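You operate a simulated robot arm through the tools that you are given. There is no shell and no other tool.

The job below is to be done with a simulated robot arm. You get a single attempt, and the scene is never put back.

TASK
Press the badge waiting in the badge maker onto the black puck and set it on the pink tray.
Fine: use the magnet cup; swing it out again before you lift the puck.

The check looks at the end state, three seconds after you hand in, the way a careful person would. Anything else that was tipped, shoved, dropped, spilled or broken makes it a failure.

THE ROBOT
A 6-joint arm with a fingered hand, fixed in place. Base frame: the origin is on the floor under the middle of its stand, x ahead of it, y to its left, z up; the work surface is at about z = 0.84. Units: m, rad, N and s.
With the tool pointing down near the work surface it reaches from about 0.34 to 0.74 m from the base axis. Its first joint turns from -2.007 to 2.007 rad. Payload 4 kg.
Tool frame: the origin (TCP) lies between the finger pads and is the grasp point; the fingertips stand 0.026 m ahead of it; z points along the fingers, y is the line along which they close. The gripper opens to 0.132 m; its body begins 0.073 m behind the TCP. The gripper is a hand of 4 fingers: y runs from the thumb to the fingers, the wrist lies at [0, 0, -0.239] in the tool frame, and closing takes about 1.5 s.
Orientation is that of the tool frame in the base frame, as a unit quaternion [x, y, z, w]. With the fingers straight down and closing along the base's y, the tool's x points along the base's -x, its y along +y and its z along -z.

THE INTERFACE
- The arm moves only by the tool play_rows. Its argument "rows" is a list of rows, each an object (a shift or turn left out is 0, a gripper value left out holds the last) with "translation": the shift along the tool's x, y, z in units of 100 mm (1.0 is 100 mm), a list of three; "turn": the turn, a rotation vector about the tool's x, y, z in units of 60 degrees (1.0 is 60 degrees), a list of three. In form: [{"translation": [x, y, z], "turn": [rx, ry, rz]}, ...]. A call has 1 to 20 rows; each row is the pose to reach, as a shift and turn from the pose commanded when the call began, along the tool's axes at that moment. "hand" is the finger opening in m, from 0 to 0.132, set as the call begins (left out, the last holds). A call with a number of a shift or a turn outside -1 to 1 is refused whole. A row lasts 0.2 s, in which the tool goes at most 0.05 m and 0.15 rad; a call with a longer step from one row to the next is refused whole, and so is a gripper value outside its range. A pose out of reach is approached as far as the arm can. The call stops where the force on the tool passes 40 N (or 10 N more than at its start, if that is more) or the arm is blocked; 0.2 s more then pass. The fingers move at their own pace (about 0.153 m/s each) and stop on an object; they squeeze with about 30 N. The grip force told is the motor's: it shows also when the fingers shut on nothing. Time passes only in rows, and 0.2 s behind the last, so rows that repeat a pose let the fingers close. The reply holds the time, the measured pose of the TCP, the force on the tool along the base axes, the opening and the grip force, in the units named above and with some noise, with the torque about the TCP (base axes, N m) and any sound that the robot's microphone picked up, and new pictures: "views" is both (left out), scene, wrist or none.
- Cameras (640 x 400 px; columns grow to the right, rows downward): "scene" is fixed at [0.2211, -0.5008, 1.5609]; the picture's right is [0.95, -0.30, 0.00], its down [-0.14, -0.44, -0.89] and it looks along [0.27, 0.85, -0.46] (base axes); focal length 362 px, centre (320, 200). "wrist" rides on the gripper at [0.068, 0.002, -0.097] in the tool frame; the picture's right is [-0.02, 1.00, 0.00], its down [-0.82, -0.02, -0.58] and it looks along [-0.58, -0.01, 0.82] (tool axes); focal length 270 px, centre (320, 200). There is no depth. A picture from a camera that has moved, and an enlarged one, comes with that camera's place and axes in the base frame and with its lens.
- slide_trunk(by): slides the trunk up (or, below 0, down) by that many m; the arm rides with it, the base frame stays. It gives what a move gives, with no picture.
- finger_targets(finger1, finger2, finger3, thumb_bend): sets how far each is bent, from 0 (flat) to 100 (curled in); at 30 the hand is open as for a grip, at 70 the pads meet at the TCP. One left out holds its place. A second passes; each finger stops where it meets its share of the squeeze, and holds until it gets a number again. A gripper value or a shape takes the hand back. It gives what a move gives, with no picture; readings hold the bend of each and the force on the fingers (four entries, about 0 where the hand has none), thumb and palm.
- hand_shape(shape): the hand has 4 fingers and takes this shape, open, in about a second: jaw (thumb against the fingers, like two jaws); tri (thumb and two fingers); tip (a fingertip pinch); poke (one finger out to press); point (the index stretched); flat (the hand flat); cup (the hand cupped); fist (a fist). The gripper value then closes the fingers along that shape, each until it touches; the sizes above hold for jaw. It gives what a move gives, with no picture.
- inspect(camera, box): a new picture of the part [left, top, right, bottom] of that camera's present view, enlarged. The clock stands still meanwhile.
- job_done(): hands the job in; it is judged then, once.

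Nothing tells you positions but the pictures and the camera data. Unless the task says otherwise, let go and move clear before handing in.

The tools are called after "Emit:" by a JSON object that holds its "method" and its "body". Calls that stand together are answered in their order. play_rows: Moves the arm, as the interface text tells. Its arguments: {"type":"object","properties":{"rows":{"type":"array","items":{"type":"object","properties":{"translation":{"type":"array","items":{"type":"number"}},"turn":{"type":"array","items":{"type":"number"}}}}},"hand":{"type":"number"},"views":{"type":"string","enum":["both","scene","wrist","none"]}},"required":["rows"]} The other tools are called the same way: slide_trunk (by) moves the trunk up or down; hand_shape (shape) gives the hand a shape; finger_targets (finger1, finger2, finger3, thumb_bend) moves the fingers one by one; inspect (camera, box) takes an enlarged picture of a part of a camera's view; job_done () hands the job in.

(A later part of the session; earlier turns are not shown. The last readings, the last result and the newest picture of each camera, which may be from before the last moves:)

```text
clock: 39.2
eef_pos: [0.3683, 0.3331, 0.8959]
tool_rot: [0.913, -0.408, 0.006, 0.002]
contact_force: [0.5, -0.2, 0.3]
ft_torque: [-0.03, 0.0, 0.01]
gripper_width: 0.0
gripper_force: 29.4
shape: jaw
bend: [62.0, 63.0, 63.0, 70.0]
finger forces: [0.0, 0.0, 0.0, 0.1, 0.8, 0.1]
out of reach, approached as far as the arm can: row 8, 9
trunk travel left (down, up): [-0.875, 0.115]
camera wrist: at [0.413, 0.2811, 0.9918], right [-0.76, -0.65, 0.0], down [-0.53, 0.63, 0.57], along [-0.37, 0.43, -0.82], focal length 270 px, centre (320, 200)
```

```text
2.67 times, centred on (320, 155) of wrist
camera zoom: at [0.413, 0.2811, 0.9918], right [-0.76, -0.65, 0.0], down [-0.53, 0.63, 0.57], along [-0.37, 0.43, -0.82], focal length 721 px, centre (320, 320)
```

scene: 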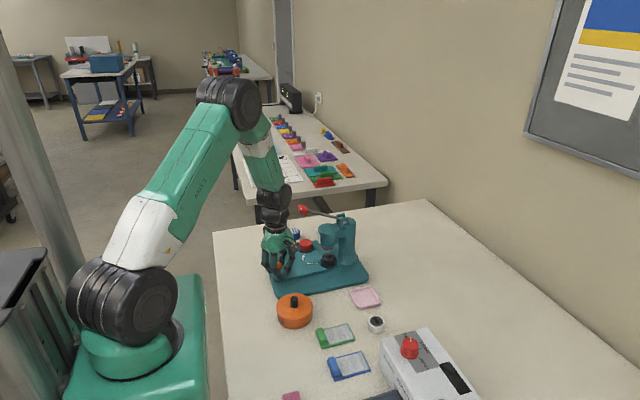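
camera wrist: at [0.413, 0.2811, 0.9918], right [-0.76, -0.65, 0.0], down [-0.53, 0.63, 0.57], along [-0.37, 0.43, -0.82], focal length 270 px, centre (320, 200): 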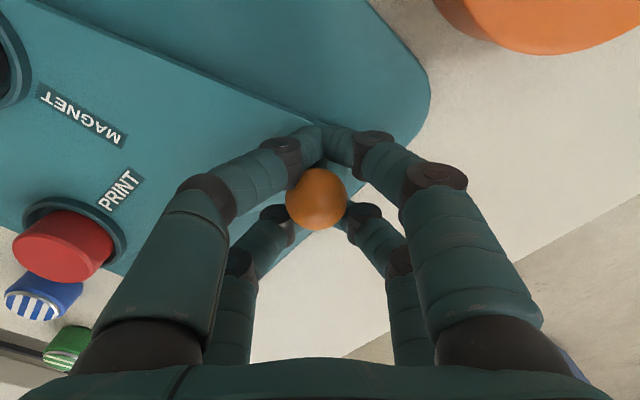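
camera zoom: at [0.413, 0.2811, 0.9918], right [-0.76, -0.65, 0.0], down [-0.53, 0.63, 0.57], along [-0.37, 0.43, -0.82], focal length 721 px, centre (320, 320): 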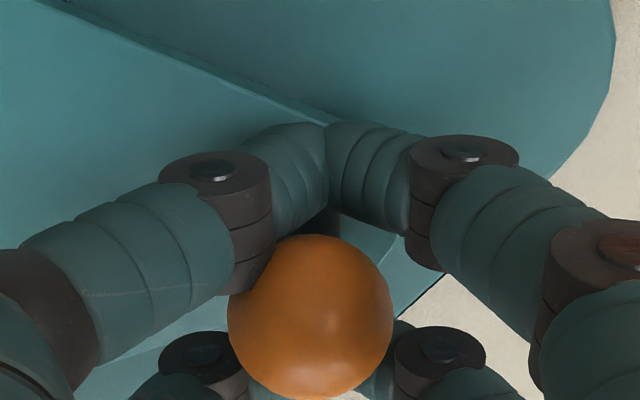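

The magnet cup now sits exactly where the PRINT cup was, under the head, and the knob has settled ahead of the push, as if in a detent. The wrist is near its turning limit, so I'll open the fingers, ease the turn back a little, and rise clear.

Emit:
{"method": "play_rows", "body": {"rows": [{"translation": [0.188, -0.02, 0], "turn": [0, 0, 0]}], "views": "none", "hand": 0.05}}

```text
clock: 39.6
eef_pos: [0.3772, 0.3234, 0.8943]
tool_rot: [0.913, -0.409, 0.009, 0.003]
contact_force: [0.2, -0.5, -0.2]
ft_torque: [0.02, -0.01, 0.0]
gripper_width: 0.0482
gripper_force: 0.1
shape: jaw
bend: [74.0, 74.0, 74.0, 70.0]
finger forces: [0.1, 0.1, 0.1, 0.0, 0.0, 0.0]
out of reach, approached as far as the arm can: row 1
trunk travel left (down, up): [-0.875, 0.115]
```

I mistakenly included a shift in that call, so the hand moved about 12 mm further. I'll check that the plate and pucks are still right before doing anything else.

Emit:
{"method": "inspect", "body": {"camera": "scene", "box": [265, 200, 375, 290]}}

Emit:
{"method": "inspect", "body": {"camera": "wrist", "box": [160, 80, 440, 280]}}

```text
4.44 times, centred on (320, 245) of scene
camera zoom: at [0.2211, -0.5008, 1.5609], right [0.95, -0.3, 0.0], down [-0.14, -0.44, -0.89], along [0.27, 0.85, -0.46], focal length 1610 px, centre (320, 0)
```

zoom: 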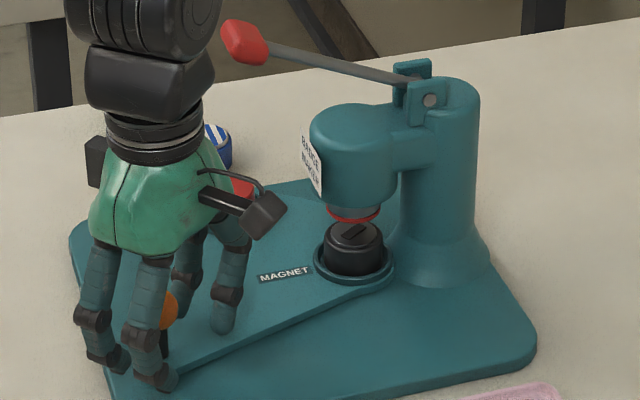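

```text
2.00 times, centred on (300, 180) of wrist
camera zoom: at [0.4205, 0.2715, 0.9912], right [-0.76, -0.65, 0.0], down [-0.54, 0.63, 0.56], along [-0.36, 0.43, -0.83], focal length 541 px, centre (360, 240)
```

zoom: 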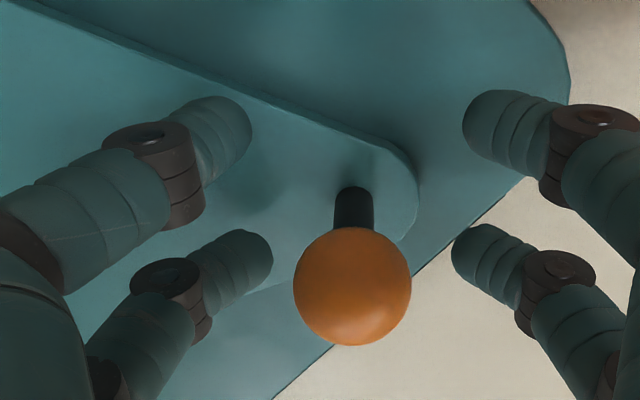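

The plate didn't move and the fingers are open around the knob with space. I'll open a little wider and rise straight up with no sideways move.

Emit:
{"method": "play_rows", "body": {"rows": [{"translation": [0, 0, 0]}, {"translation": [0, 0, -0.15]}, {"translation": [0, 0, -0.35]}, {"translation": [0, 0, -0.6]}, {"translation": [0, 0, -0.8]}, {"translation": [0, 0, -0.8]}], "hand": 0.07, "views": "both"}}

Emit:
{"method": "inspect", "body": {"camera": "scene", "box": [255, 190, 385, 300]}}

```text
clock: 41.0
eef_pos: [0.3695, 0.331, 0.9728]
tool_rot: [0.912, -0.409, 0.008, 0.003]
contact_force: [-0.3, -0.2, -0.5]
ft_torque: [0.02, 0.01, 0.0]
gripper_width: 0.0696
gripper_force: 0.0
shape: jaw
bend: [72.0, 72.0, 72.0, 70.0]
finger forces: [0.1, 0.0, 0.0, 0.0, 0.0, 0.1]
out of reach, approached as far as the arm can: row 2, 3, 4, 5, 6
trunk travel left (down, up): [-0.875, 0.115]
camera wrist: at [0.4133, 0.2782, 1.0703], right [-0.76, -0.64, 0.0], down [-0.53, 0.63, 0.56], along [-0.36, 0.43, -0.83], focal length 270 px, centre (320, 200)
```

scene: 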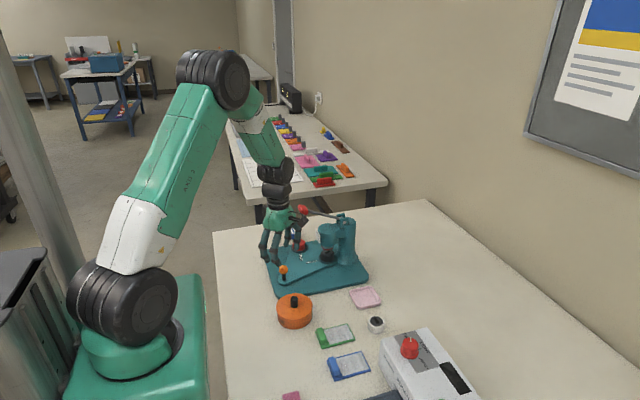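
wrist: 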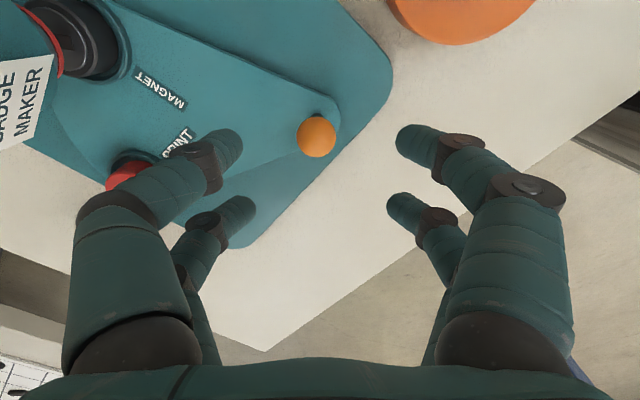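

```text
3.64 times, centred on (320, 245) of scene
camera zoom: at [0.2211, -0.5008, 1.5609], right [0.95, -0.3, 0.0], down [-0.14, -0.44, -0.89], along [0.27, 0.85, -0.46], focal length 1317 px, centre (320, 36)
```

zoom: 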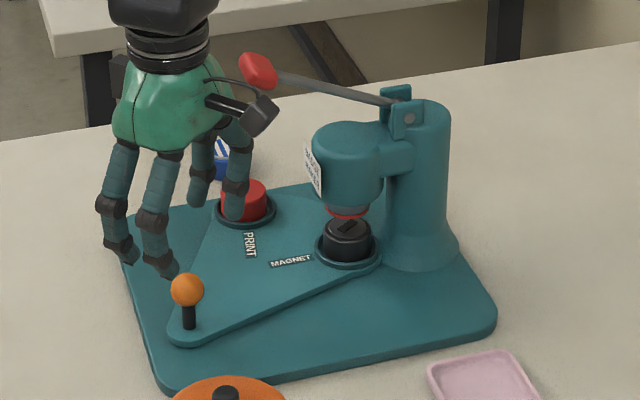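

The plate is swung in and both pucks sit properly. Next is the lever. I'll turn the hand back, rise above the lever height and try the fist shape for pushing the red handle down.

Emit:
{"method": "play_rows", "body": {"rows": [{"translation": [0, 0, -0.2], "turn": [0, 0, 0.12]}, {"translation": [0, 0, -0.4], "turn": [0, 0, 0.24]}, {"translation": [0, 0, -0.6], "turn": [0, 0, 0.36]}, {"translation": [0, 0, -0.8], "turn": [0, 0, 0.48]}, {"translation": [0, 0, -1.0], "turn": [0, 0, 0.6]}, {"translation": [0, 0, -1.0], "turn": [0, 0, 0.7]}, {"translation": [0, 0, -1.0], "turn": [0, 0, 0.7]}], "views": "none"}}

Emit:
{"method": "hand_shape", "body": {"shape": "fist"}}

Emit:
{"method": "play_rows", "body": {"rows": [{"translation": [0, 0, 0]}, {"translation": [0, 0, 0]}, {"translation": [0, 0, 0]}], "views": "both"}}

Emit:
{"method": "inspect", "body": {"camera": "scene", "box": [235, 140, 365, 260]}}

```text
clock: 42.6
eef_pos: [0.3712, 0.3307, 1.0749]
tool_rot: [-0.707, 0.707, 0.0, 0.001]
contact_force: [-0.2, 1.1, 0.8]
ft_torque: [-0.01, -0.02, -0.02]
gripper_width: 0.0692
gripper_force: 0.0
shape: jaw
bend: [72.0, 72.0, 72.0, 70.0]
finger forces: [0.0, 0.0, 0.0, 0.0, 0.0, 0.0]
trunk travel left (down, up): [-0.875, 0.115]
```

```text
clock: 43.5
eef_pos: [0.3707, 0.3295, 1.075]
tool_rot: [0.707, -0.707, -0.001, 0.0]
contact_force: [0.1, -0.7, 0.3]
ft_torque: [0.01, -0.03, 0.0]
gripper_width: 0.0002
gripper_force: 0.0
shape: fist
bend: [100.0, 100.0, 100.0, 53.0]
finger forces: [0.1, 0.0, 0.0, 0.1, 0.1, 0.0]
trunk travel left (down, up): [-0.875, 0.115]
```

```text
clock: 44.3
eef_pos: [0.3705, 0.3298, 1.0738]
tool_rot: [0.707, -0.707, 0.0, 0.0]
contact_force: [0.6, -0.3, 0.2]
ft_torque: [0.0, -0.04, 0.03]
gripper_width: 0.0
gripper_force: 0.0
shape: fist
bend: [100.0, 100.0, 100.0, 53.0]
finger forces: [0.1, 0.0, 0.0, 0.0, 0.1, 0.1]
trunk travel left (down, up): [-0.875, 0.115]
camera wrist: at [0.3698, 0.261, 1.1695], right [-1.0, 0.02, 0.0], down [0.02, 0.82, 0.58], along [0.01, 0.58, -0.82], focal length 270 px, centre (320, 200)
```

scene: 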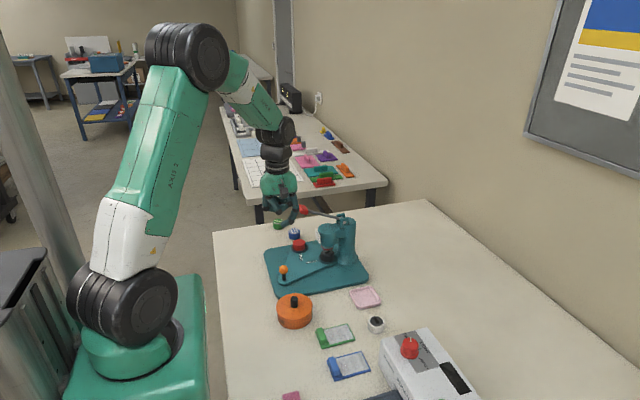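
wrist: 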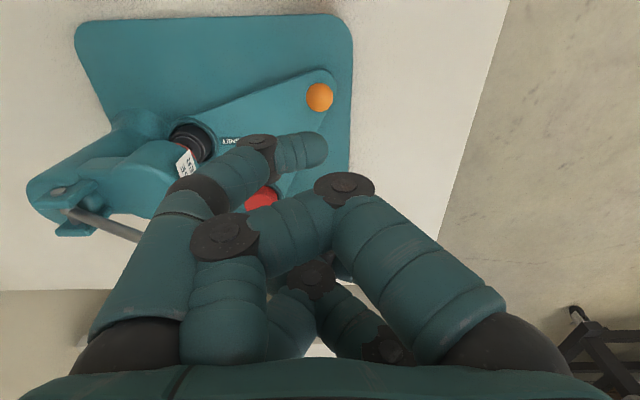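

```text
3.33 times, centred on (300, 200) of scene
camera zoom: at [0.2211, -0.5008, 1.5609], right [0.95, -0.3, 0.0], down [-0.14, -0.44, -0.89], along [0.27, 0.85, -0.46], focal length 1208 px, centre (387, 200)
```

zoom: 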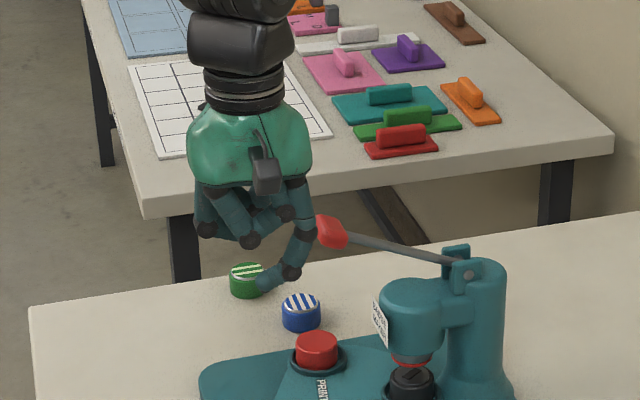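

The "fist" leaves one finger sticking out, so it's not a good pusher. I'll go back to jaw and close it, so the tips form a firm wedge, and then find the red handle precisely.

Emit:
{"method": "hand_shape", "body": {"shape": "jaw"}}

Emit:
{"method": "play_rows", "body": {"rows": [{"translation": [0, 0, -0.2]}, {"translation": [0, 0, -0.4]}, {"translation": [0, 0, -0.5]}, {"translation": [0, 0, -0.5]}, {"translation": [0, 0, -0.5]}, {"translation": [0, 0, -0.5]}], "hand": 0.0, "views": "both"}}

Emit:
{"method": "inspect", "body": {"camera": "scene", "box": [235, 130, 375, 260]}}

```text
clock: 45.2
eef_pos: [0.3702, 0.3299, 1.0735]
tool_rot: [0.707, -0.707, 0.0, 0.0]
contact_force: [0.2, 0.6, 0.7]
ft_torque: [0.01, 0.02, -0.01]
gripper_width: 0.1315
gripper_force: 0.1
shape: jaw
bend: [30.0, 30.0, 30.0, 30.0]
finger forces: [0.0, 0.0, 0.0, 0.0, 0.1, 0.0]
trunk travel left (down, up): [-0.875, 0.115]
```

```text
clock: 46.6
eef_pos: [0.3692, 0.3311, 1.1239]
tool_rot: [0.707, -0.707, -0.001, 0.0]
contact_force: [-0.2, 0.4, -0.6]
ft_torque: [0.01, -0.01, -0.01]
gripper_width: 0.0003
gripper_force: 30.2
shape: jaw
bend: [62.0, 63.0, 63.0, 70.0]
finger forces: [0.1, 0.1, 0.0, 0.0, 0.0, 0.2]
trunk travel left (down, up): [-0.875, 0.115]
camera wrist: at [0.3685, 0.2619, 1.2185], right [-1.0, 0.02, 0.0], down [0.02, 0.82, 0.58], along [0.01, 0.58, -0.82], focal length 270 px, centre (320, 200)
```

scene: 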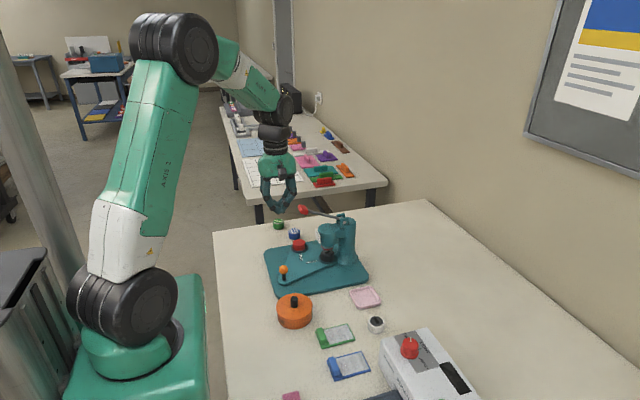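
wrist: 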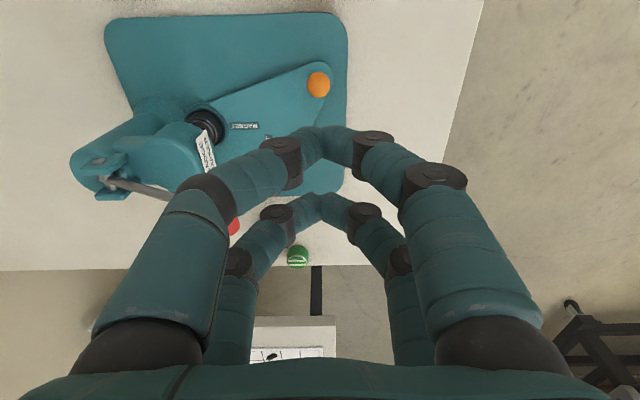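

```text
3.08 times, centred on (305, 195) of scene
camera zoom: at [0.2211, -0.5008, 1.5609], right [0.95, -0.3, 0.0], down [-0.14, -0.44, -0.89], along [0.27, 0.85, -0.46], focal length 1115 px, centre (366, 215)
```

zoom: 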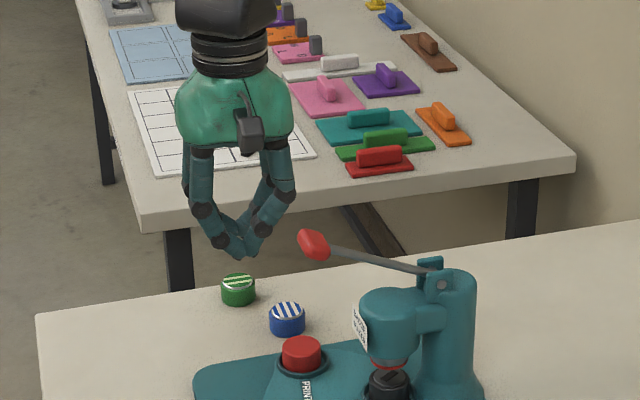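

The closed fingers make a solid wedge. I'll move to the right of the lever, staying above it, to look at the red handle with the wrist camera.

Emit:
{"method": "play_rows", "body": {"rows": [{"translation": [0.2, -0.1, 0]}, {"translation": [0.3, -0.4, 0]}, {"translation": [0.3, -0.7, 0]}, {"translation": [0.3, -0.815, 0]}, {"translation": [0.3, -0.815, 0]}], "views": "wrist"}}

Emit:
{"method": "inspect", "body": {"camera": "wrist", "box": [180, 150, 420, 310]}}

Emit:
{"method": "inspect", "body": {"camera": "scene", "box": [265, 130, 375, 250]}}

```text
clock: 47.8
eef_pos: [0.4509, 0.299, 1.1241]
tool_rot: [0.708, -0.706, 0.0, -0.001]
contact_force: [0.0, 0.6, 0.5]
ft_torque: [-0.01, 0.01, -0.02]
gripper_width: 0.0
gripper_force: 29.5
shape: jaw
bend: [62.0, 63.0, 63.0, 70.0]
finger forces: [0.1, 0.0, 0.1, 0.0, 0.0, 0.0]
trunk travel left (down, up): [-0.875, 0.115]
camera wrist: at [0.4508, 0.23, 1.2189], right [-1.0, 0.02, 0.0], down [0.02, 0.82, 0.58], along [0.01, 0.58, -0.82], focal length 270 px, centre (320, 200)
```

wrist: 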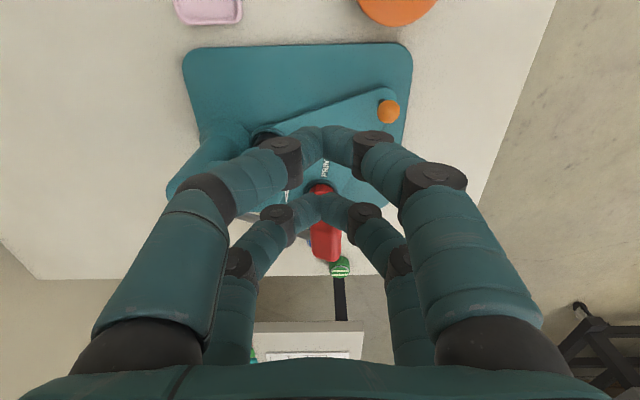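

```text
2.50 times, centred on (300, 230) of wrist
camera zoom: at [0.4508, 0.23, 1.2189], right [-1.0, 0.02, 0.0], down [0.02, 0.82, 0.58], along [0.01, 0.58, -0.82], focal length 676 px, centre (370, 125)
```

zoom: 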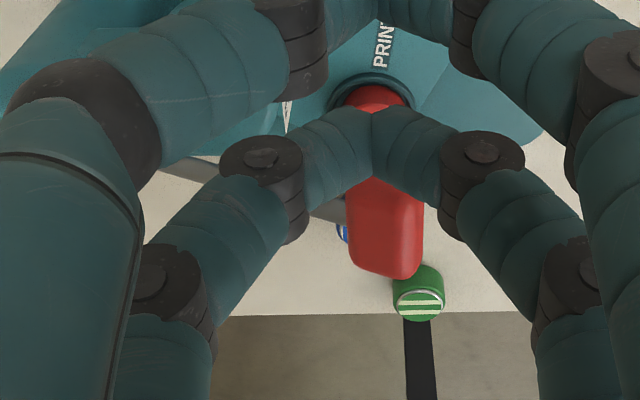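

```text
3.33 times, centred on (320, 190) of scene
camera zoom: at [0.2211, -0.5008, 1.5609], right [0.95, -0.3, 0.0], down [-0.14, -0.44, -0.89], along [0.27, 0.85, -0.46], focal length 1208 px, centre (320, 233)
```

zoom: 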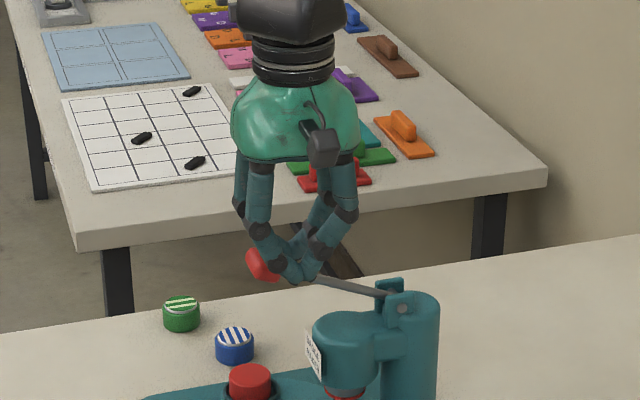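

The handle's centre is at about (0.450, 0.393, 1.047). I'll bring the far fingertip pair above the middle of the handle, just short of touching.

Emit:
{"method": "play_rows", "body": {"rows": [{"translation": [-0.25, 0.01, 0]}, {"translation": [-0.5, 0.02, 0]}, {"translation": [-0.7, 0.03, 0]}, {"translation": [-0.765, 0.03, 0.1]}, {"translation": [-0.765, 0.03, 0.2]}, {"translation": [-0.765, 0.03, 0.25]}, {"translation": [-0.765, 0.03, 0.25]}], "views": "wrist"}}

Emit:
{"method": "inspect", "body": {"camera": "wrist", "box": [220, 100, 420, 250]}}

Emit:
{"method": "inspect", "body": {"camera": "scene", "box": [265, 150, 375, 270]}}

```text
clock: 49.4
eef_pos: [0.4476, 0.376, 1.0981]
tool_rot: [0.707, -0.707, -0.001, -0.001]
contact_force: [0.3, 0.4, -0.4]
ft_torque: [0.0, -0.02, -0.01]
gripper_width: 0.0
gripper_force: 30.0
shape: jaw
bend: [62.0, 63.0, 63.0, 70.0]
finger forces: [0.0, 0.0, 0.0, 0.1, 0.1, 0.0]
trunk travel left (down, up): [-0.875, 0.115]
camera wrist: at [0.447, 0.3073, 1.1947], right [-1.0, 0.02, 0.0], down [0.02, 0.82, 0.58], along [0.01, 0.58, -0.82], focal length 270 px, centre (320, 200)
```

wrist: 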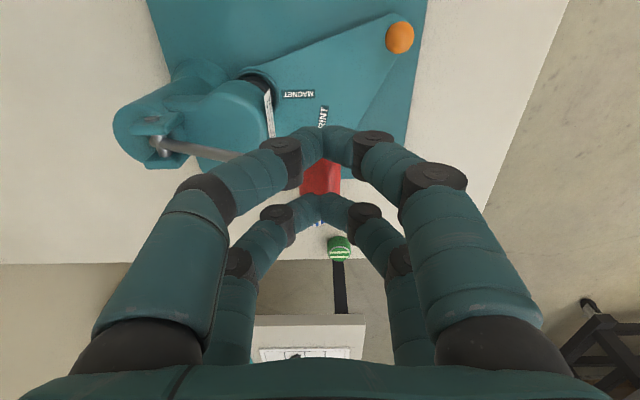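

```text
2.67 times, centred on (320, 175) of wrist
camera zoom: at [0.447, 0.3073, 1.1947], right [-1.0, 0.02, 0.0], down [0.02, 0.82, 0.58], along [0.01, 0.58, -0.82], focal length 721 px, centre (320, 267)
```

zoom: 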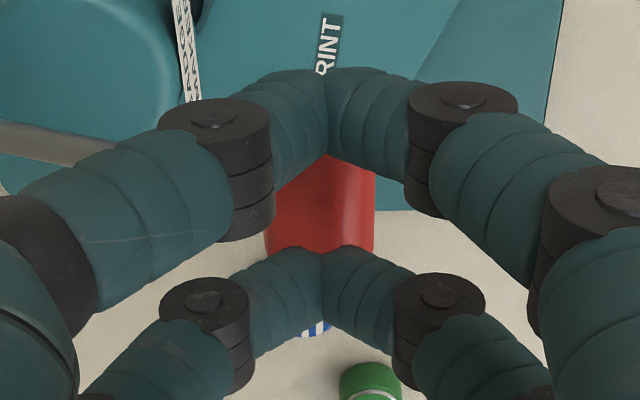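

```text
3.33 times, centred on (320, 210) of scene
camera zoom: at [0.2211, -0.5008, 1.5609], right [0.95, -0.3, 0.0], down [-0.14, -0.44, -0.89], along [0.27, 0.85, -0.46], focal length 1208 px, centre (320, 167)
```

zoom: 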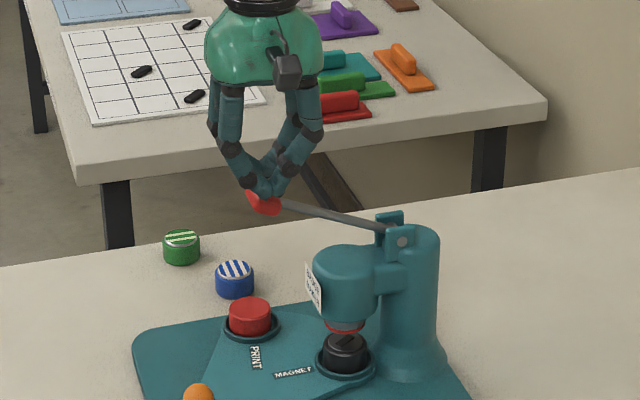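

The far fingertip pair is lined up over the middle of the handle. I'll go down in small steps until it touches.

Emit:
{"method": "play_rows", "body": {"rows": [{"translation": [0, 0, 0.05]}, {"translation": [0, 0, 0.1]}, {"translation": [0, 0, 0.14]}, {"translation": [0, 0, 0.14]}], "views": "none"}}

```text
clock: 50.4
eef_pos: [0.4484, 0.377, 1.0851]
tool_rot: [0.707, -0.707, 0.0, 0.0]
contact_force: [0.2, -1.3, 0.3]
ft_torque: [-0.03, 0.01, -0.02]
gripper_width: 0.0
gripper_force: 29.8
shape: jaw
bend: [62.0, 63.0, 63.0, 70.0]
finger forces: [0.1, 0.0, 0.0, 0.0, 0.0, 0.0]
trunk travel left (down, up): [-0.875, 0.115]
```

Emit:
{"method": "play_rows", "body": {"rows": [{"translation": [0, 0.01, 0.04]}, {"translation": [0, 0.02, 0.08]}, {"translation": [0, 0.03, 0.12]}, {"translation": [0, 0.03, 0.12]}], "views": "wrist"}}

Emit:
{"method": "inspect", "body": {"camera": "scene", "box": [275, 170, 375, 270]}}

```text
clock: 51.4
eef_pos: [0.4452, 0.3774, 1.0728]
tool_rot: [-0.707, 0.707, 0.0, 0.0]
contact_force: [0.4, 0.5, -0.4]
ft_torque: [0.01, -0.03, 0.0]
gripper_width: 0.0
gripper_force: 30.1
shape: jaw
bend: [62.0, 63.0, 63.0, 70.0]
finger forces: [0.0, 0.0, 0.0, 0.0, 0.0, 0.1]
trunk travel left (down, up): [-0.875, 0.115]
camera wrist: at [0.4446, 0.3081, 1.1687], right [-1.0, 0.02, 0.0], down [0.02, 0.82, 0.58], along [0.01, 0.58, -0.82], focal length 270 px, centre (320, 200)
```

wrist: 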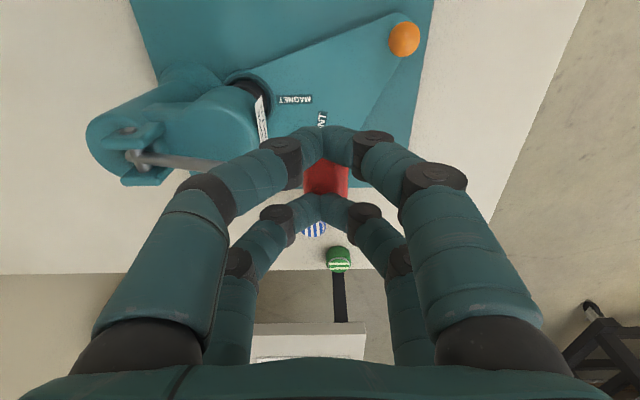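

```text
4.00 times, centred on (325, 220) of scene
camera zoom: at [0.2211, -0.5008, 1.5609], right [0.95, -0.3, 0.0], down [-0.14, -0.44, -0.89], along [0.27, 0.85, -0.46], focal length 1449 px, centre (300, 120)
```

zoom: 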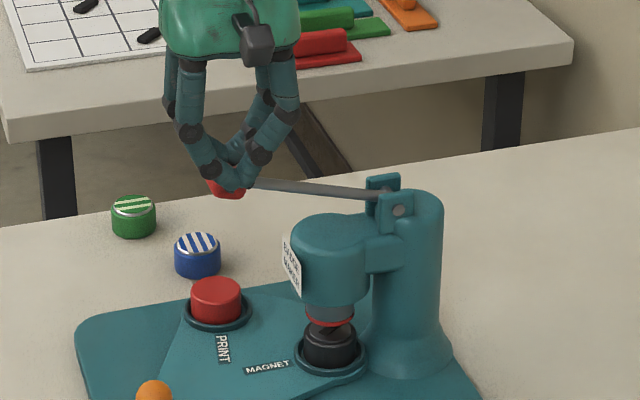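

The lever is moving down easily and the die with the red badge is approaching the black puck. I'll keep pressing along the arc.

Emit:
{"method": "play_rows", "body": {"rows": [{"translation": [0, 0.01, 0.03]}, {"translation": [0, 0.02, 0.06]}, {"translation": [0, 0.03, 0.09]}, {"translation": [0, 0.03, 0.09]}], "views": "wrist"}}

Emit:
{"method": "inspect", "body": {"camera": "scene", "box": [275, 180, 375, 280]}}

```text
clock: 52.4
eef_pos: [0.4419, 0.3764, 1.0627]
tool_rot: [0.707, -0.707, 0.0, 0.0]
contact_force: [-0.2, -0.5, 2.4]
ft_torque: [0.02, 0.01, -0.01]
gripper_width: 0.0001
gripper_force: 30.3
shape: jaw
bend: [62.0, 63.0, 63.0, 70.0]
finger forces: [0.0, 0.0, 0.1, 0.0, 0.0, 0.1]
trunk travel left (down, up): [-0.875, 0.115]
camera wrist: at [0.4414, 0.308, 1.1588], right [-1.0, 0.02, 0.0], down [0.02, 0.82, 0.58], along [0.01, 0.58, -0.82], focal length 270 px, centre (320, 200)
```

wrist: 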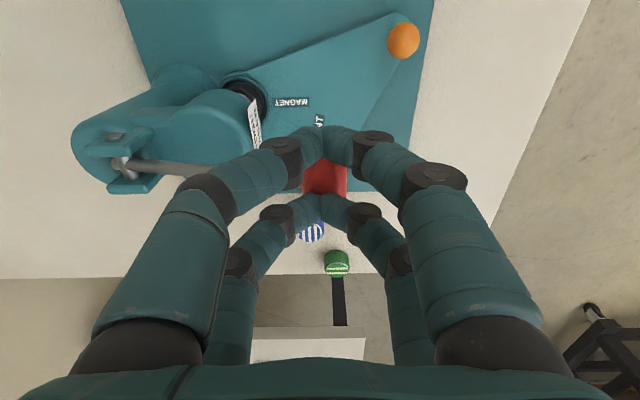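

```text
4.00 times, centred on (325, 230) of scene
camera zoom: at [0.2211, -0.5008, 1.5609], right [0.95, -0.3, 0.0], down [-0.14, -0.44, -0.89], along [0.27, 0.85, -0.46], focal length 1449 px, centre (300, 80)
```

zoom: 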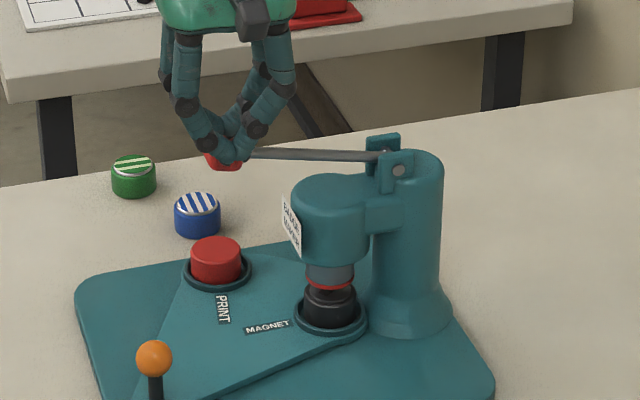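

The die is just about on the puck. I'll keep pushing and watch for the force rise and any sound.

Emit:
{"method": "play_rows", "body": {"rows": [{"translation": [0, 0.005, 0.02]}, {"translation": [0, 0.01, 0.04]}, {"translation": [0, 0.015, 0.06]}, {"translation": [0, 0.018, 0.08]}, {"translation": [0, 0.018, 0.08]}], "views": "none"}}

Emit:
{"method": "inspect", "body": {"camera": "scene", "box": [285, 195, 365, 285]}}

```text
clock: 53.6
eef_pos: [0.4401, 0.3758, 1.0573]
tool_rot: [0.707, -0.707, 0.0, 0.0]
contact_force: [0.0, 0.5, 1.3]
ft_torque: [0.04, 0.02, -0.01]
gripper_width: 0.0001
gripper_force: 30.0
shape: jaw
bend: [62.0, 63.0, 63.0, 70.0]
finger forces: [0.0, 0.0, 0.0, 0.0, 0.1, 0.1]
trunk travel left (down, up): [-0.875, 0.115]
```

```text
4.44 times, centred on (325, 240) of scene
camera zoom: at [0.2211, -0.5008, 1.5609], right [0.95, -0.3, 0.0], down [-0.14, -0.44, -0.89], along [0.27, 0.85, -0.46], focal length 1610 px, centre (298, 22)
```

zoom: 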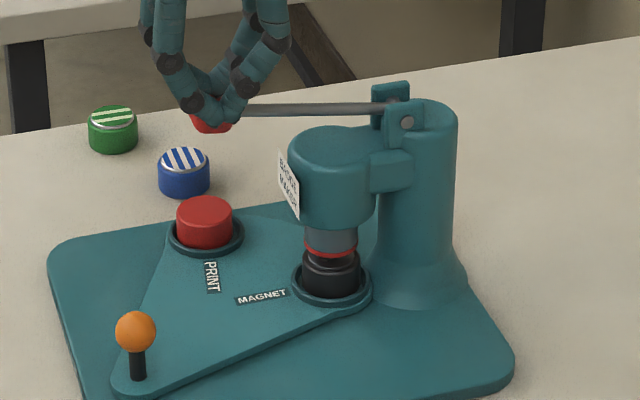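

Emit:
{"method": "inspect", "body": {"camera": "scene", "box": [312, 235, 347, 275]}}

Emit:
{"method": "play_rows", "body": {"rows": [{"translation": [0, 0.003, 0.02]}, {"translation": [0, 0.006, 0.04]}, {"translation": [0, 0.009, 0.06]}, {"translation": [0, 0.012, 0.08]}, {"translation": [0, 0.012, 0.08]}], "views": "none"}}

Emit:
{"method": "inspect", "body": {"camera": "scene", "box": [312, 235, 347, 275]}}

```text
10.00 times, centred on (330, 255) of scene
camera zoom: at [0.2211, -0.5008, 1.5609], right [0.95, -0.3, 0.0], down [-0.14, -0.44, -0.89], along [0.27, 0.85, -0.46], focal length 3622 px, centre (225, -350)
```

zoom: 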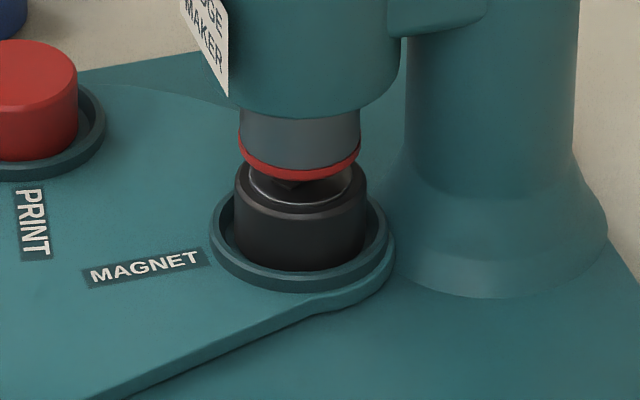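

```text
clock: 54.8
eef_pos: [0.4376, 0.3749, 1.0474]
tool_rot: [0.707, -0.707, -0.001, 0.0]
contact_force: [0.3, -0.7, 1.3]
ft_torque: [0.01, -0.01, 0.01]
gripper_width: 0.0
gripper_force: 29.8
shape: jaw
bend: [62.0, 63.0, 63.0, 70.0]
finger forces: [0.0, 0.0, 0.0, 0.0, 0.1, 0.0]
trunk travel left (down, up): [-0.875, 0.115]
```

```text
10.00 times, centred on (330, 255) of scene
camera zoom: at [0.2211, -0.5008, 1.5609], right [0.95, -0.3, 0.0], down [-0.14, -0.44, -0.89], along [0.27, 0.85, -0.46], focal length 3622 px, centre (225, -350)
```

zoom: 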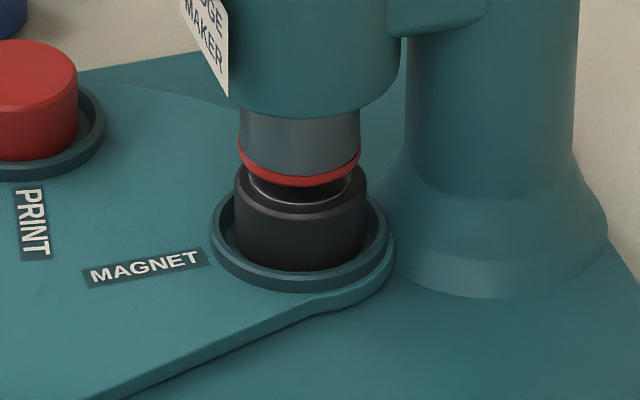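

The die drops about 2 mm for every 8 mm of handle travel, and about 7 mm remains. I'll continue in larger steps.

Emit:
{"method": "play_rows", "body": {"rows": [{"translation": [0, 0.008, 0.04]}, {"translation": [0, 0.016, 0.08]}, {"translation": [0, 0.022, 0.12]}, {"translation": [0, 0.028, 0.16]}, {"translation": [0, 0.028, 0.16]}], "views": "wrist"}}

Emit:
{"method": "inspect", "body": {"camera": "scene", "box": [280, 190, 370, 280]}}

Emit:
{"method": "inspect", "body": {"camera": "scene", "box": [312, 235, 347, 275]}}

```text
clock: 56.0
eef_pos: [0.4362, 0.3759, 1.032]
tool_rot: [0.708, -0.706, 0.0, 0.0]
contact_force: [1.1, -1.0, 2.5]
ft_torque: [0.04, -0.04, -0.01]
gripper_width: 0.0003
gripper_force: 30.0
shape: jaw
bend: [62.0, 63.0, 63.0, 70.0]
finger forces: [0.0, 0.1, 0.0, 0.0, 0.0, 0.0]
trunk travel left (down, up): [-0.875, 0.115]
camera wrist: at [0.4354, 0.3064, 1.128], right [-1.0, 0.02, 0.0], down [0.02, 0.82, 0.58], along [0.01, 0.58, -0.82], focal length 270 px, centre (320, 200)
```

wrist: 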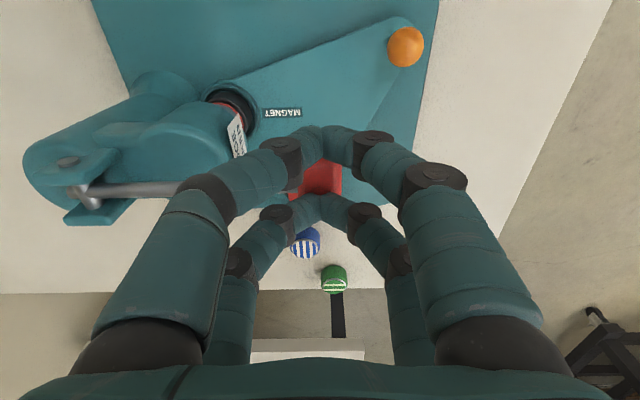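

```text
4.44 times, centred on (325, 235) of scene
camera zoom: at [0.2211, -0.5008, 1.5609], right [0.95, -0.3, 0.0], down [-0.14, -0.44, -0.89], along [0.27, 0.85, -0.46], focal length 1610 px, centre (298, 44)
```

zoom: 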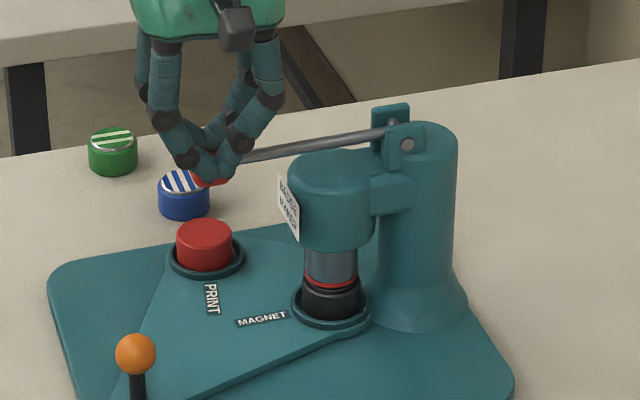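

```text
10.00 times, centred on (330, 255) of scene
camera zoom: at [0.2211, -0.5008, 1.5609], right [0.95, -0.3, 0.0], down [-0.14, -0.44, -0.89], along [0.27, 0.85, -0.46], focal length 3622 px, centre (225, -350)
```

zoom: 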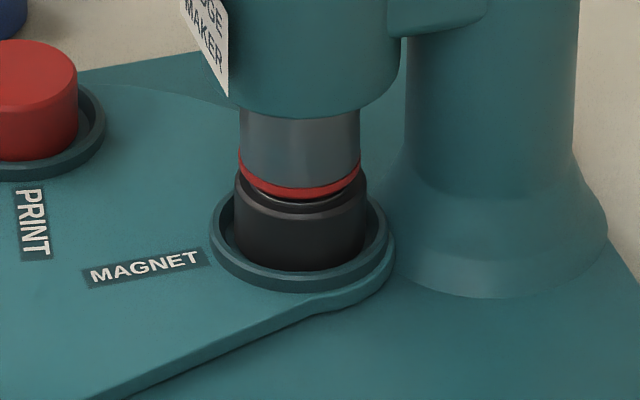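

The badge rim is nearly seated on the puck. I'll press further.

Emit:
{"method": "play_rows", "body": {"rows": [{"translation": [0, 0, 0.02]}, {"translation": [0, 0, 0.04]}, {"translation": [0, 0, 0.06]}, {"translation": [0, -0.002, 0.08]}, {"translation": [0, -0.002, 0.08]}], "views": "none"}}

Emit:
{"method": "inspect", "body": {"camera": "scene", "box": [312, 235, 347, 275]}}

```text
clock: 57.2
eef_pos: [0.4356, 0.3759, 1.0255]
tool_rot: [-0.707, 0.707, 0.0, 0.0]
contact_force: [0.6, -0.9, 2.6]
ft_torque: [0.05, 0.0, -0.01]
gripper_width: 0.0
gripper_force: 29.8
shape: jaw
bend: [62.0, 63.0, 63.0, 70.0]
finger forces: [0.1, 0.1, 0.1, 0.0, 0.0, 0.0]
trunk travel left (down, up): [-0.875, 0.115]
```

```text
10.00 times, centred on (330, 255) of scene
camera zoom: at [0.2211, -0.5008, 1.5609], right [0.95, -0.3, 0.0], down [-0.14, -0.44, -0.89], along [0.27, 0.85, -0.46], focal length 3622 px, centre (225, -350)
```

zoom: 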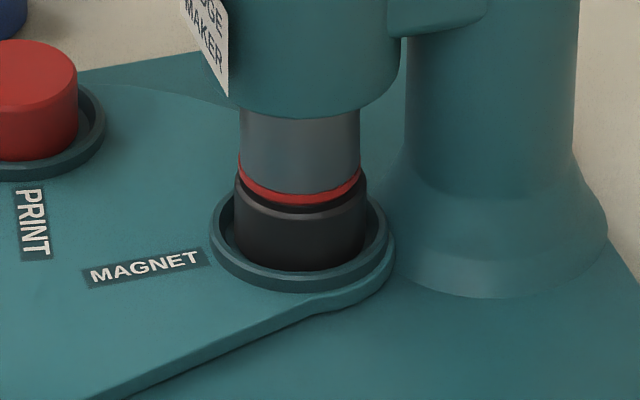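

Emit:
{"method": "play_rows", "body": {"rows": [{"translation": [0, -0.003, 0.02]}, {"translation": [0, -0.006, 0.04]}, {"translation": [0, -0.009, 0.06]}, {"translation": [0, -0.012, 0.08]}, {"translation": [0, -0.012, 0.08]}], "views": "none"}}

Emit:
{"method": "inspect", "body": {"camera": "scene", "box": [312, 235, 347, 275]}}

Emit:
{"method": "inspect", "body": {"camera": "scene", "box": [280, 190, 370, 280]}}

```text
clock: 58.4
eef_pos: [0.4365, 0.3756, 1.0171]
tool_rot: [0.708, -0.707, 0.0, 0.0]
contact_force: [-2.1, -0.4, 4.2]
ft_torque: [0.12, 0.04, 0.03]
gripper_width: 0.0
gripper_force: 29.4
shape: jaw
bend: [62.0, 63.0, 63.0, 70.0]
finger forces: [0.1, 0.0, 0.0, 0.0, 0.0, 0.0]
trunk travel left (down, up): [-0.875, 0.115]
```

```text
10.00 times, centred on (330, 255) of scene
camera zoom: at [0.2211, -0.5008, 1.5609], right [0.95, -0.3, 0.0], down [-0.14, -0.44, -0.89], along [0.27, 0.85, -0.46], focal length 3622 px, centre (225, -350)
```

zoom: 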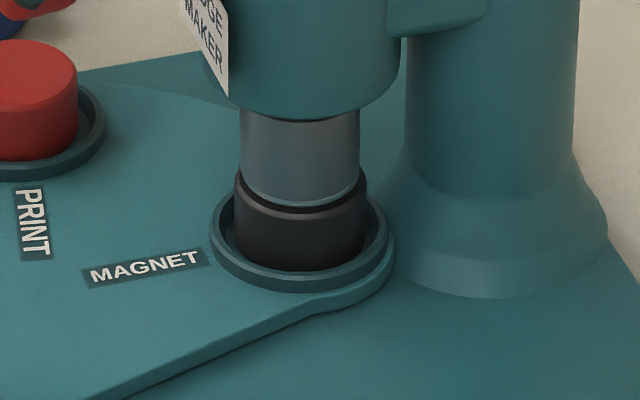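

```text
4.44 times, centred on (325, 235) of scene
camera zoom: at [0.2211, -0.5008, 1.5609], right [0.95, -0.3, 0.0], down [-0.14, -0.44, -0.89], along [0.27, 0.85, -0.46], focal length 1610 px, centre (298, 44)
```

zoom: 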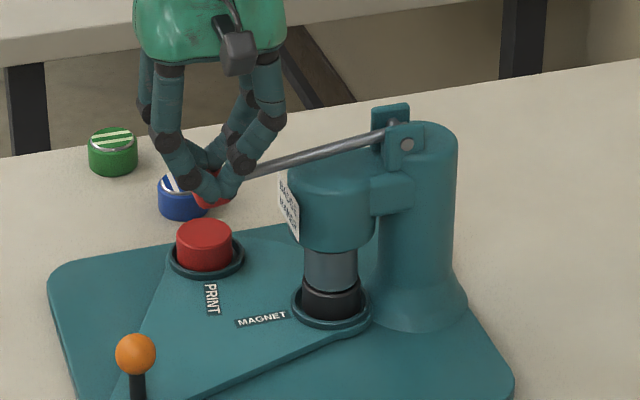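

The red rim has left the die and a silver rim now shows on the puck, so the badge seems to have been pressed on. I'll push a little further to make sure it reaches full stroke.

Emit:
{"method": "play_rows", "body": {"rows": [{"translation": [0, -0.003, 0.015]}, {"translation": [0, -0.006, 0.03]}, {"translation": [0, -0.008, 0.04]}, {"translation": [0, -0.008, 0.04]}], "views": "none"}}

Emit:
{"method": "inspect", "body": {"camera": "scene", "box": [312, 235, 347, 275]}}

```text
clock: 59.4
eef_pos: [0.4369, 0.3766, 1.0124]
tool_rot: [0.707, -0.707, 0.001, 0.0]
contact_force: [-1.3, 1.2, 4.0]
ft_torque: [0.09, 0.07, 0.02]
gripper_width: 0.0
gripper_force: 30.0
shape: jaw
bend: [62.0, 63.0, 64.0, 70.0]
finger forces: [0.0, 0.0, 0.0, 0.0, 0.0, 0.0]
trunk travel left (down, up): [-0.875, 0.115]
```

```text
10.00 times, centred on (330, 255) of scene
camera zoom: at [0.2211, -0.5008, 1.5609], right [0.95, -0.3, 0.0], down [-0.14, -0.44, -0.89], along [0.27, 0.85, -0.46], focal length 3622 px, centre (225, -350)
```

zoom: 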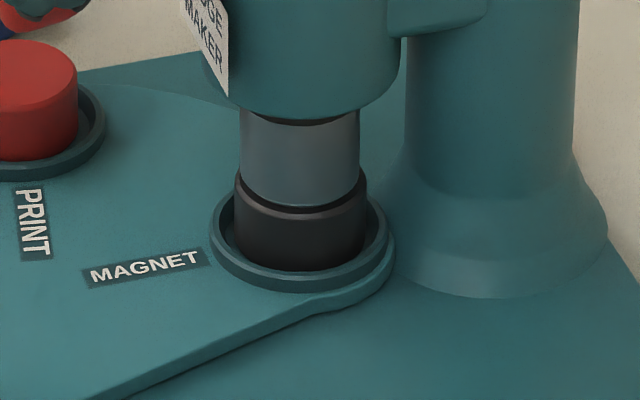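

Emit:
{"method": "play_rows", "body": {"rows": [{"translation": [0, -0.003, 0.015]}, {"translation": [0, -0.006, 0.03]}, {"translation": [0, -0.009, 0.04]}, {"translation": [0, -0.009, 0.04]}], "views": "wrist"}}

Emit:
{"method": "inspect", "body": {"camera": "scene", "box": [280, 195, 370, 285]}}

```text
clock: 60.4
eef_pos: [0.4399, 0.3764, 1.0073]
tool_rot: [0.707, -0.707, 0.0, 0.0]
contact_force: [-2.2, 1.0, 5.3]
ft_torque: [0.12, 0.05, 0.05]
gripper_width: 0.0
gripper_force: 29.9
shape: jaw
bend: [62.0, 63.0, 64.0, 70.0]
finger forces: [0.0, 0.0, 0.1, 0.0, 0.0, 0.0]
trunk travel left (down, up): [-0.875, 0.115]
camera wrist: at [0.4384, 0.3071, 1.1037], right [-1.0, 0.02, 0.0], down [0.02, 0.82, 0.58], along [0.01, 0.58, -0.82], focal length 270 px, centre (320, 200)
```

wrist: 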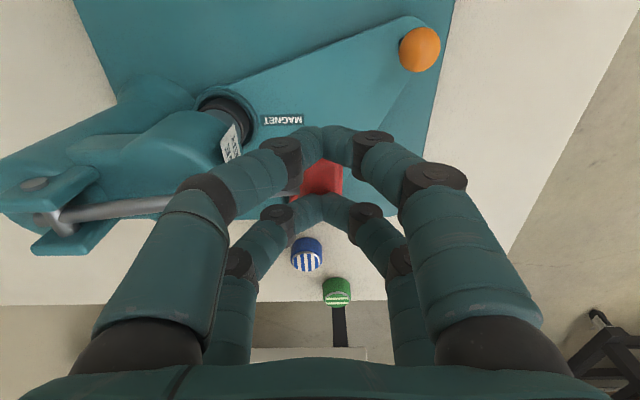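

```text
4.44 times, centred on (325, 240) of scene
camera zoom: at [0.2211, -0.5008, 1.5609], right [0.95, -0.3, 0.0], down [-0.14, -0.44, -0.89], along [0.27, 0.85, -0.46], focal length 1610 px, centre (298, 22)
```

zoom: 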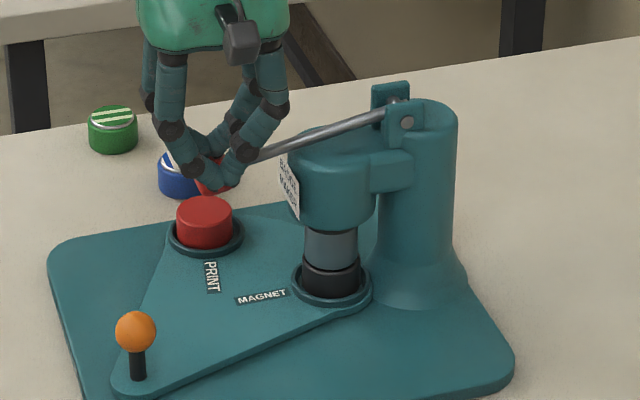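

Emit:
{"method": "inspect", "body": {"camera": "scene", "box": [312, 235, 347, 275]}}

Emit:
{"method": "inspect", "body": {"camera": "scene", "box": [285, 195, 345, 255]}}

Emit:
{"method": "inspect", "body": {"camera": "wrist", "box": [190, 70, 350, 220]}}

```text
10.00 times, centred on (330, 255) of scene
camera zoom: at [0.2211, -0.5008, 1.5609], right [0.95, -0.3, 0.0], down [-0.14, -0.44, -0.89], along [0.27, 0.85, -0.46], focal length 3622 px, centre (225, -350)
```

zoom: 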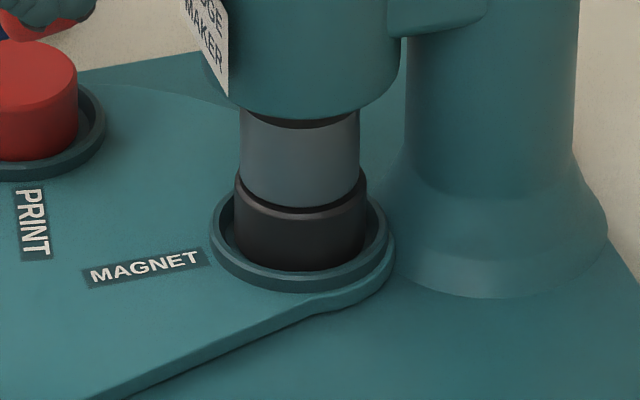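

```text
6.67 times, centred on (315, 225) of scene
camera zoom: at [0.2211, -0.5008, 1.5609], right [0.95, -0.3, 0.0], down [-0.14, -0.44, -0.89], along [0.27, 0.85, -0.46], focal length 2415 px, centre (353, 33)
```

zoom: 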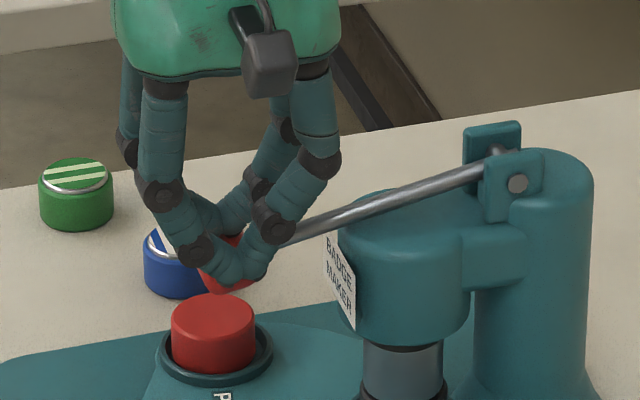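

```text
2.67 times, centred on (270, 145) of wrist
camera zoom: at [0.4384, 0.3071, 1.1037], right [-1.0, 0.02, 0.0], down [0.02, 0.82, 0.58], along [0.01, 0.58, -0.82], focal length 721 px, centre (453, 347)
```

zoom: 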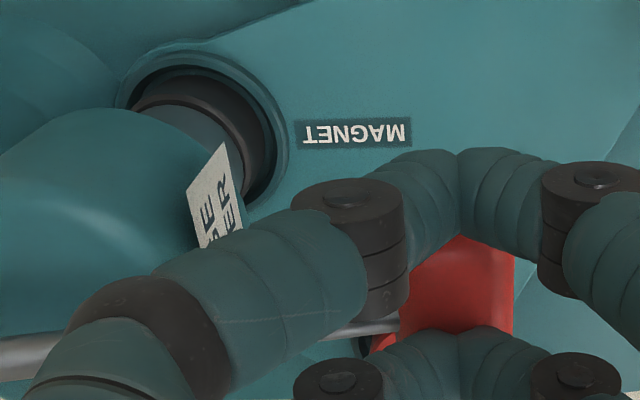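

The die is fully down on the puck. I haven't felt a hard stop or heard a click yet, so I'll press a few more millimetres.

Emit:
{"method": "play_rows", "body": {"rows": [{"translation": [0, -0.004, 0.015]}, {"translation": [0, -0.008, 0.03]}, {"translation": [0, -0.012, 0.045]}, {"translation": [0, -0.016, 0.06]}, {"translation": [0, -0.016, 0.06]}], "views": "none"}}

Emit:
{"method": "inspect", "body": {"camera": "scene", "box": [285, 205, 355, 275]}}

```text
clock: 61.7
eef_pos: [0.44, 0.3761, 1.0062]
tool_rot: [0.707, -0.707, 0.0, -0.005]
contact_force: [-6.7, -4.6, 20.5]
ft_torque: [0.22, 0.23, 0.13]
gripper_width: 0.0
gripper_force: 29.7
shape: jaw
bend: [62.0, 66.0, 67.0, 70.0]
finger forces: [0.0, 0.1, 0.0, 0.1, 0.0, 0.1]
trunk travel left (down, up): [-0.875, 0.115]
stopped in row 5: the force on the tool passed its limit at 40 N (the readings are from after the stop); the commanded pose is now the measured one
```

```text
5.71 times, centred on (320, 240) of scene
camera zoom: at [0.2211, -0.5008, 1.5609], right [0.95, -0.3, 0.0], down [-0.14, -0.44, -0.89], along [0.27, 0.85, -0.46], focal length 2070 px, centre (320, -29)
```

zoom: 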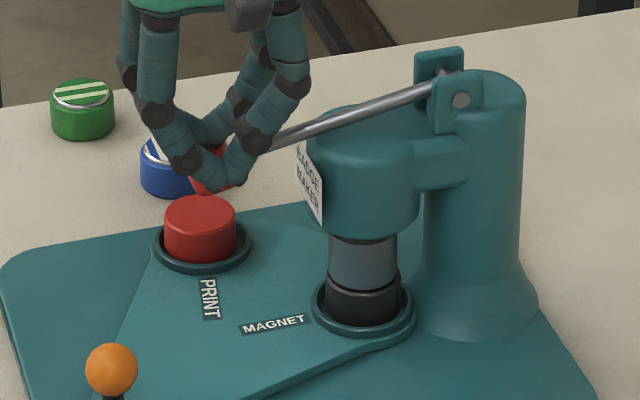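

That is the hard stop: the force passed 40 N at full stroke, so the press is complete. I'll raise the hand slowly and see whether the lever follows up by itself.

Emit:
{"method": "play_rows", "body": {"rows": [{"translation": [0, 0, -0.05]}, {"translation": [0, 0.01, -0.1]}, {"translation": [0, 0.015, -0.15]}, {"translation": [0, 0.015, -0.2]}, {"translation": [0, 0.015, -0.2]}], "views": "wrist"}}

Emit:
{"method": "inspect", "body": {"camera": "scene", "box": [275, 190, 365, 280]}}

```text
clock: 62.9
eef_pos: [0.4401, 0.3783, 1.0247]
tool_rot: [0.707, -0.707, -0.001, -0.003]
contact_force: [-0.1, -0.7, 3.6]
ft_torque: [0.06, 0.02, -0.01]
gripper_width: 0.0
gripper_force: 30.3
shape: jaw
bend: [62.0, 66.0, 65.0, 70.0]
finger forces: [0.1, 0.0, 0.0, 0.1, 0.1, 0.1]
trunk travel left (down, up): [-0.875, 0.115]
camera wrist: at [0.4385, 0.3079, 1.1193], right [-1.0, 0.02, 0.0], down [0.02, 0.81, 0.58], along [0.02, 0.58, -0.81], focal length 270 px, centre (320, 200)
```

wrist: 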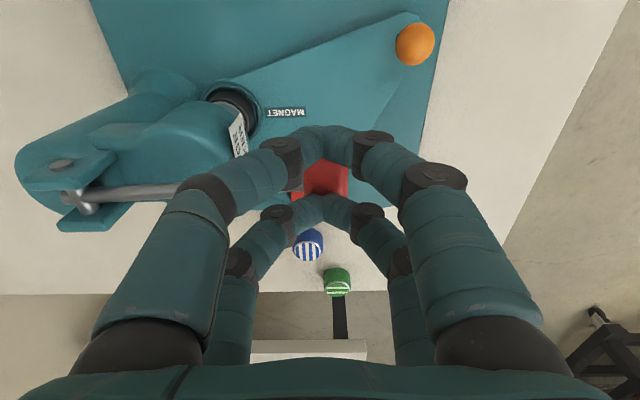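

```text
4.44 times, centred on (320, 235) of scene
camera zoom: at [0.2211, -0.5008, 1.5609], right [0.95, -0.3, 0.0], down [-0.14, -0.44, -0.89], along [0.27, 0.85, -0.46], focal length 1610 px, centre (320, 44)
```

zoom: 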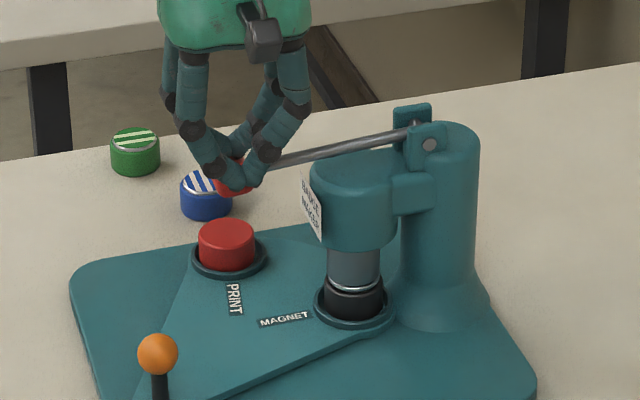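

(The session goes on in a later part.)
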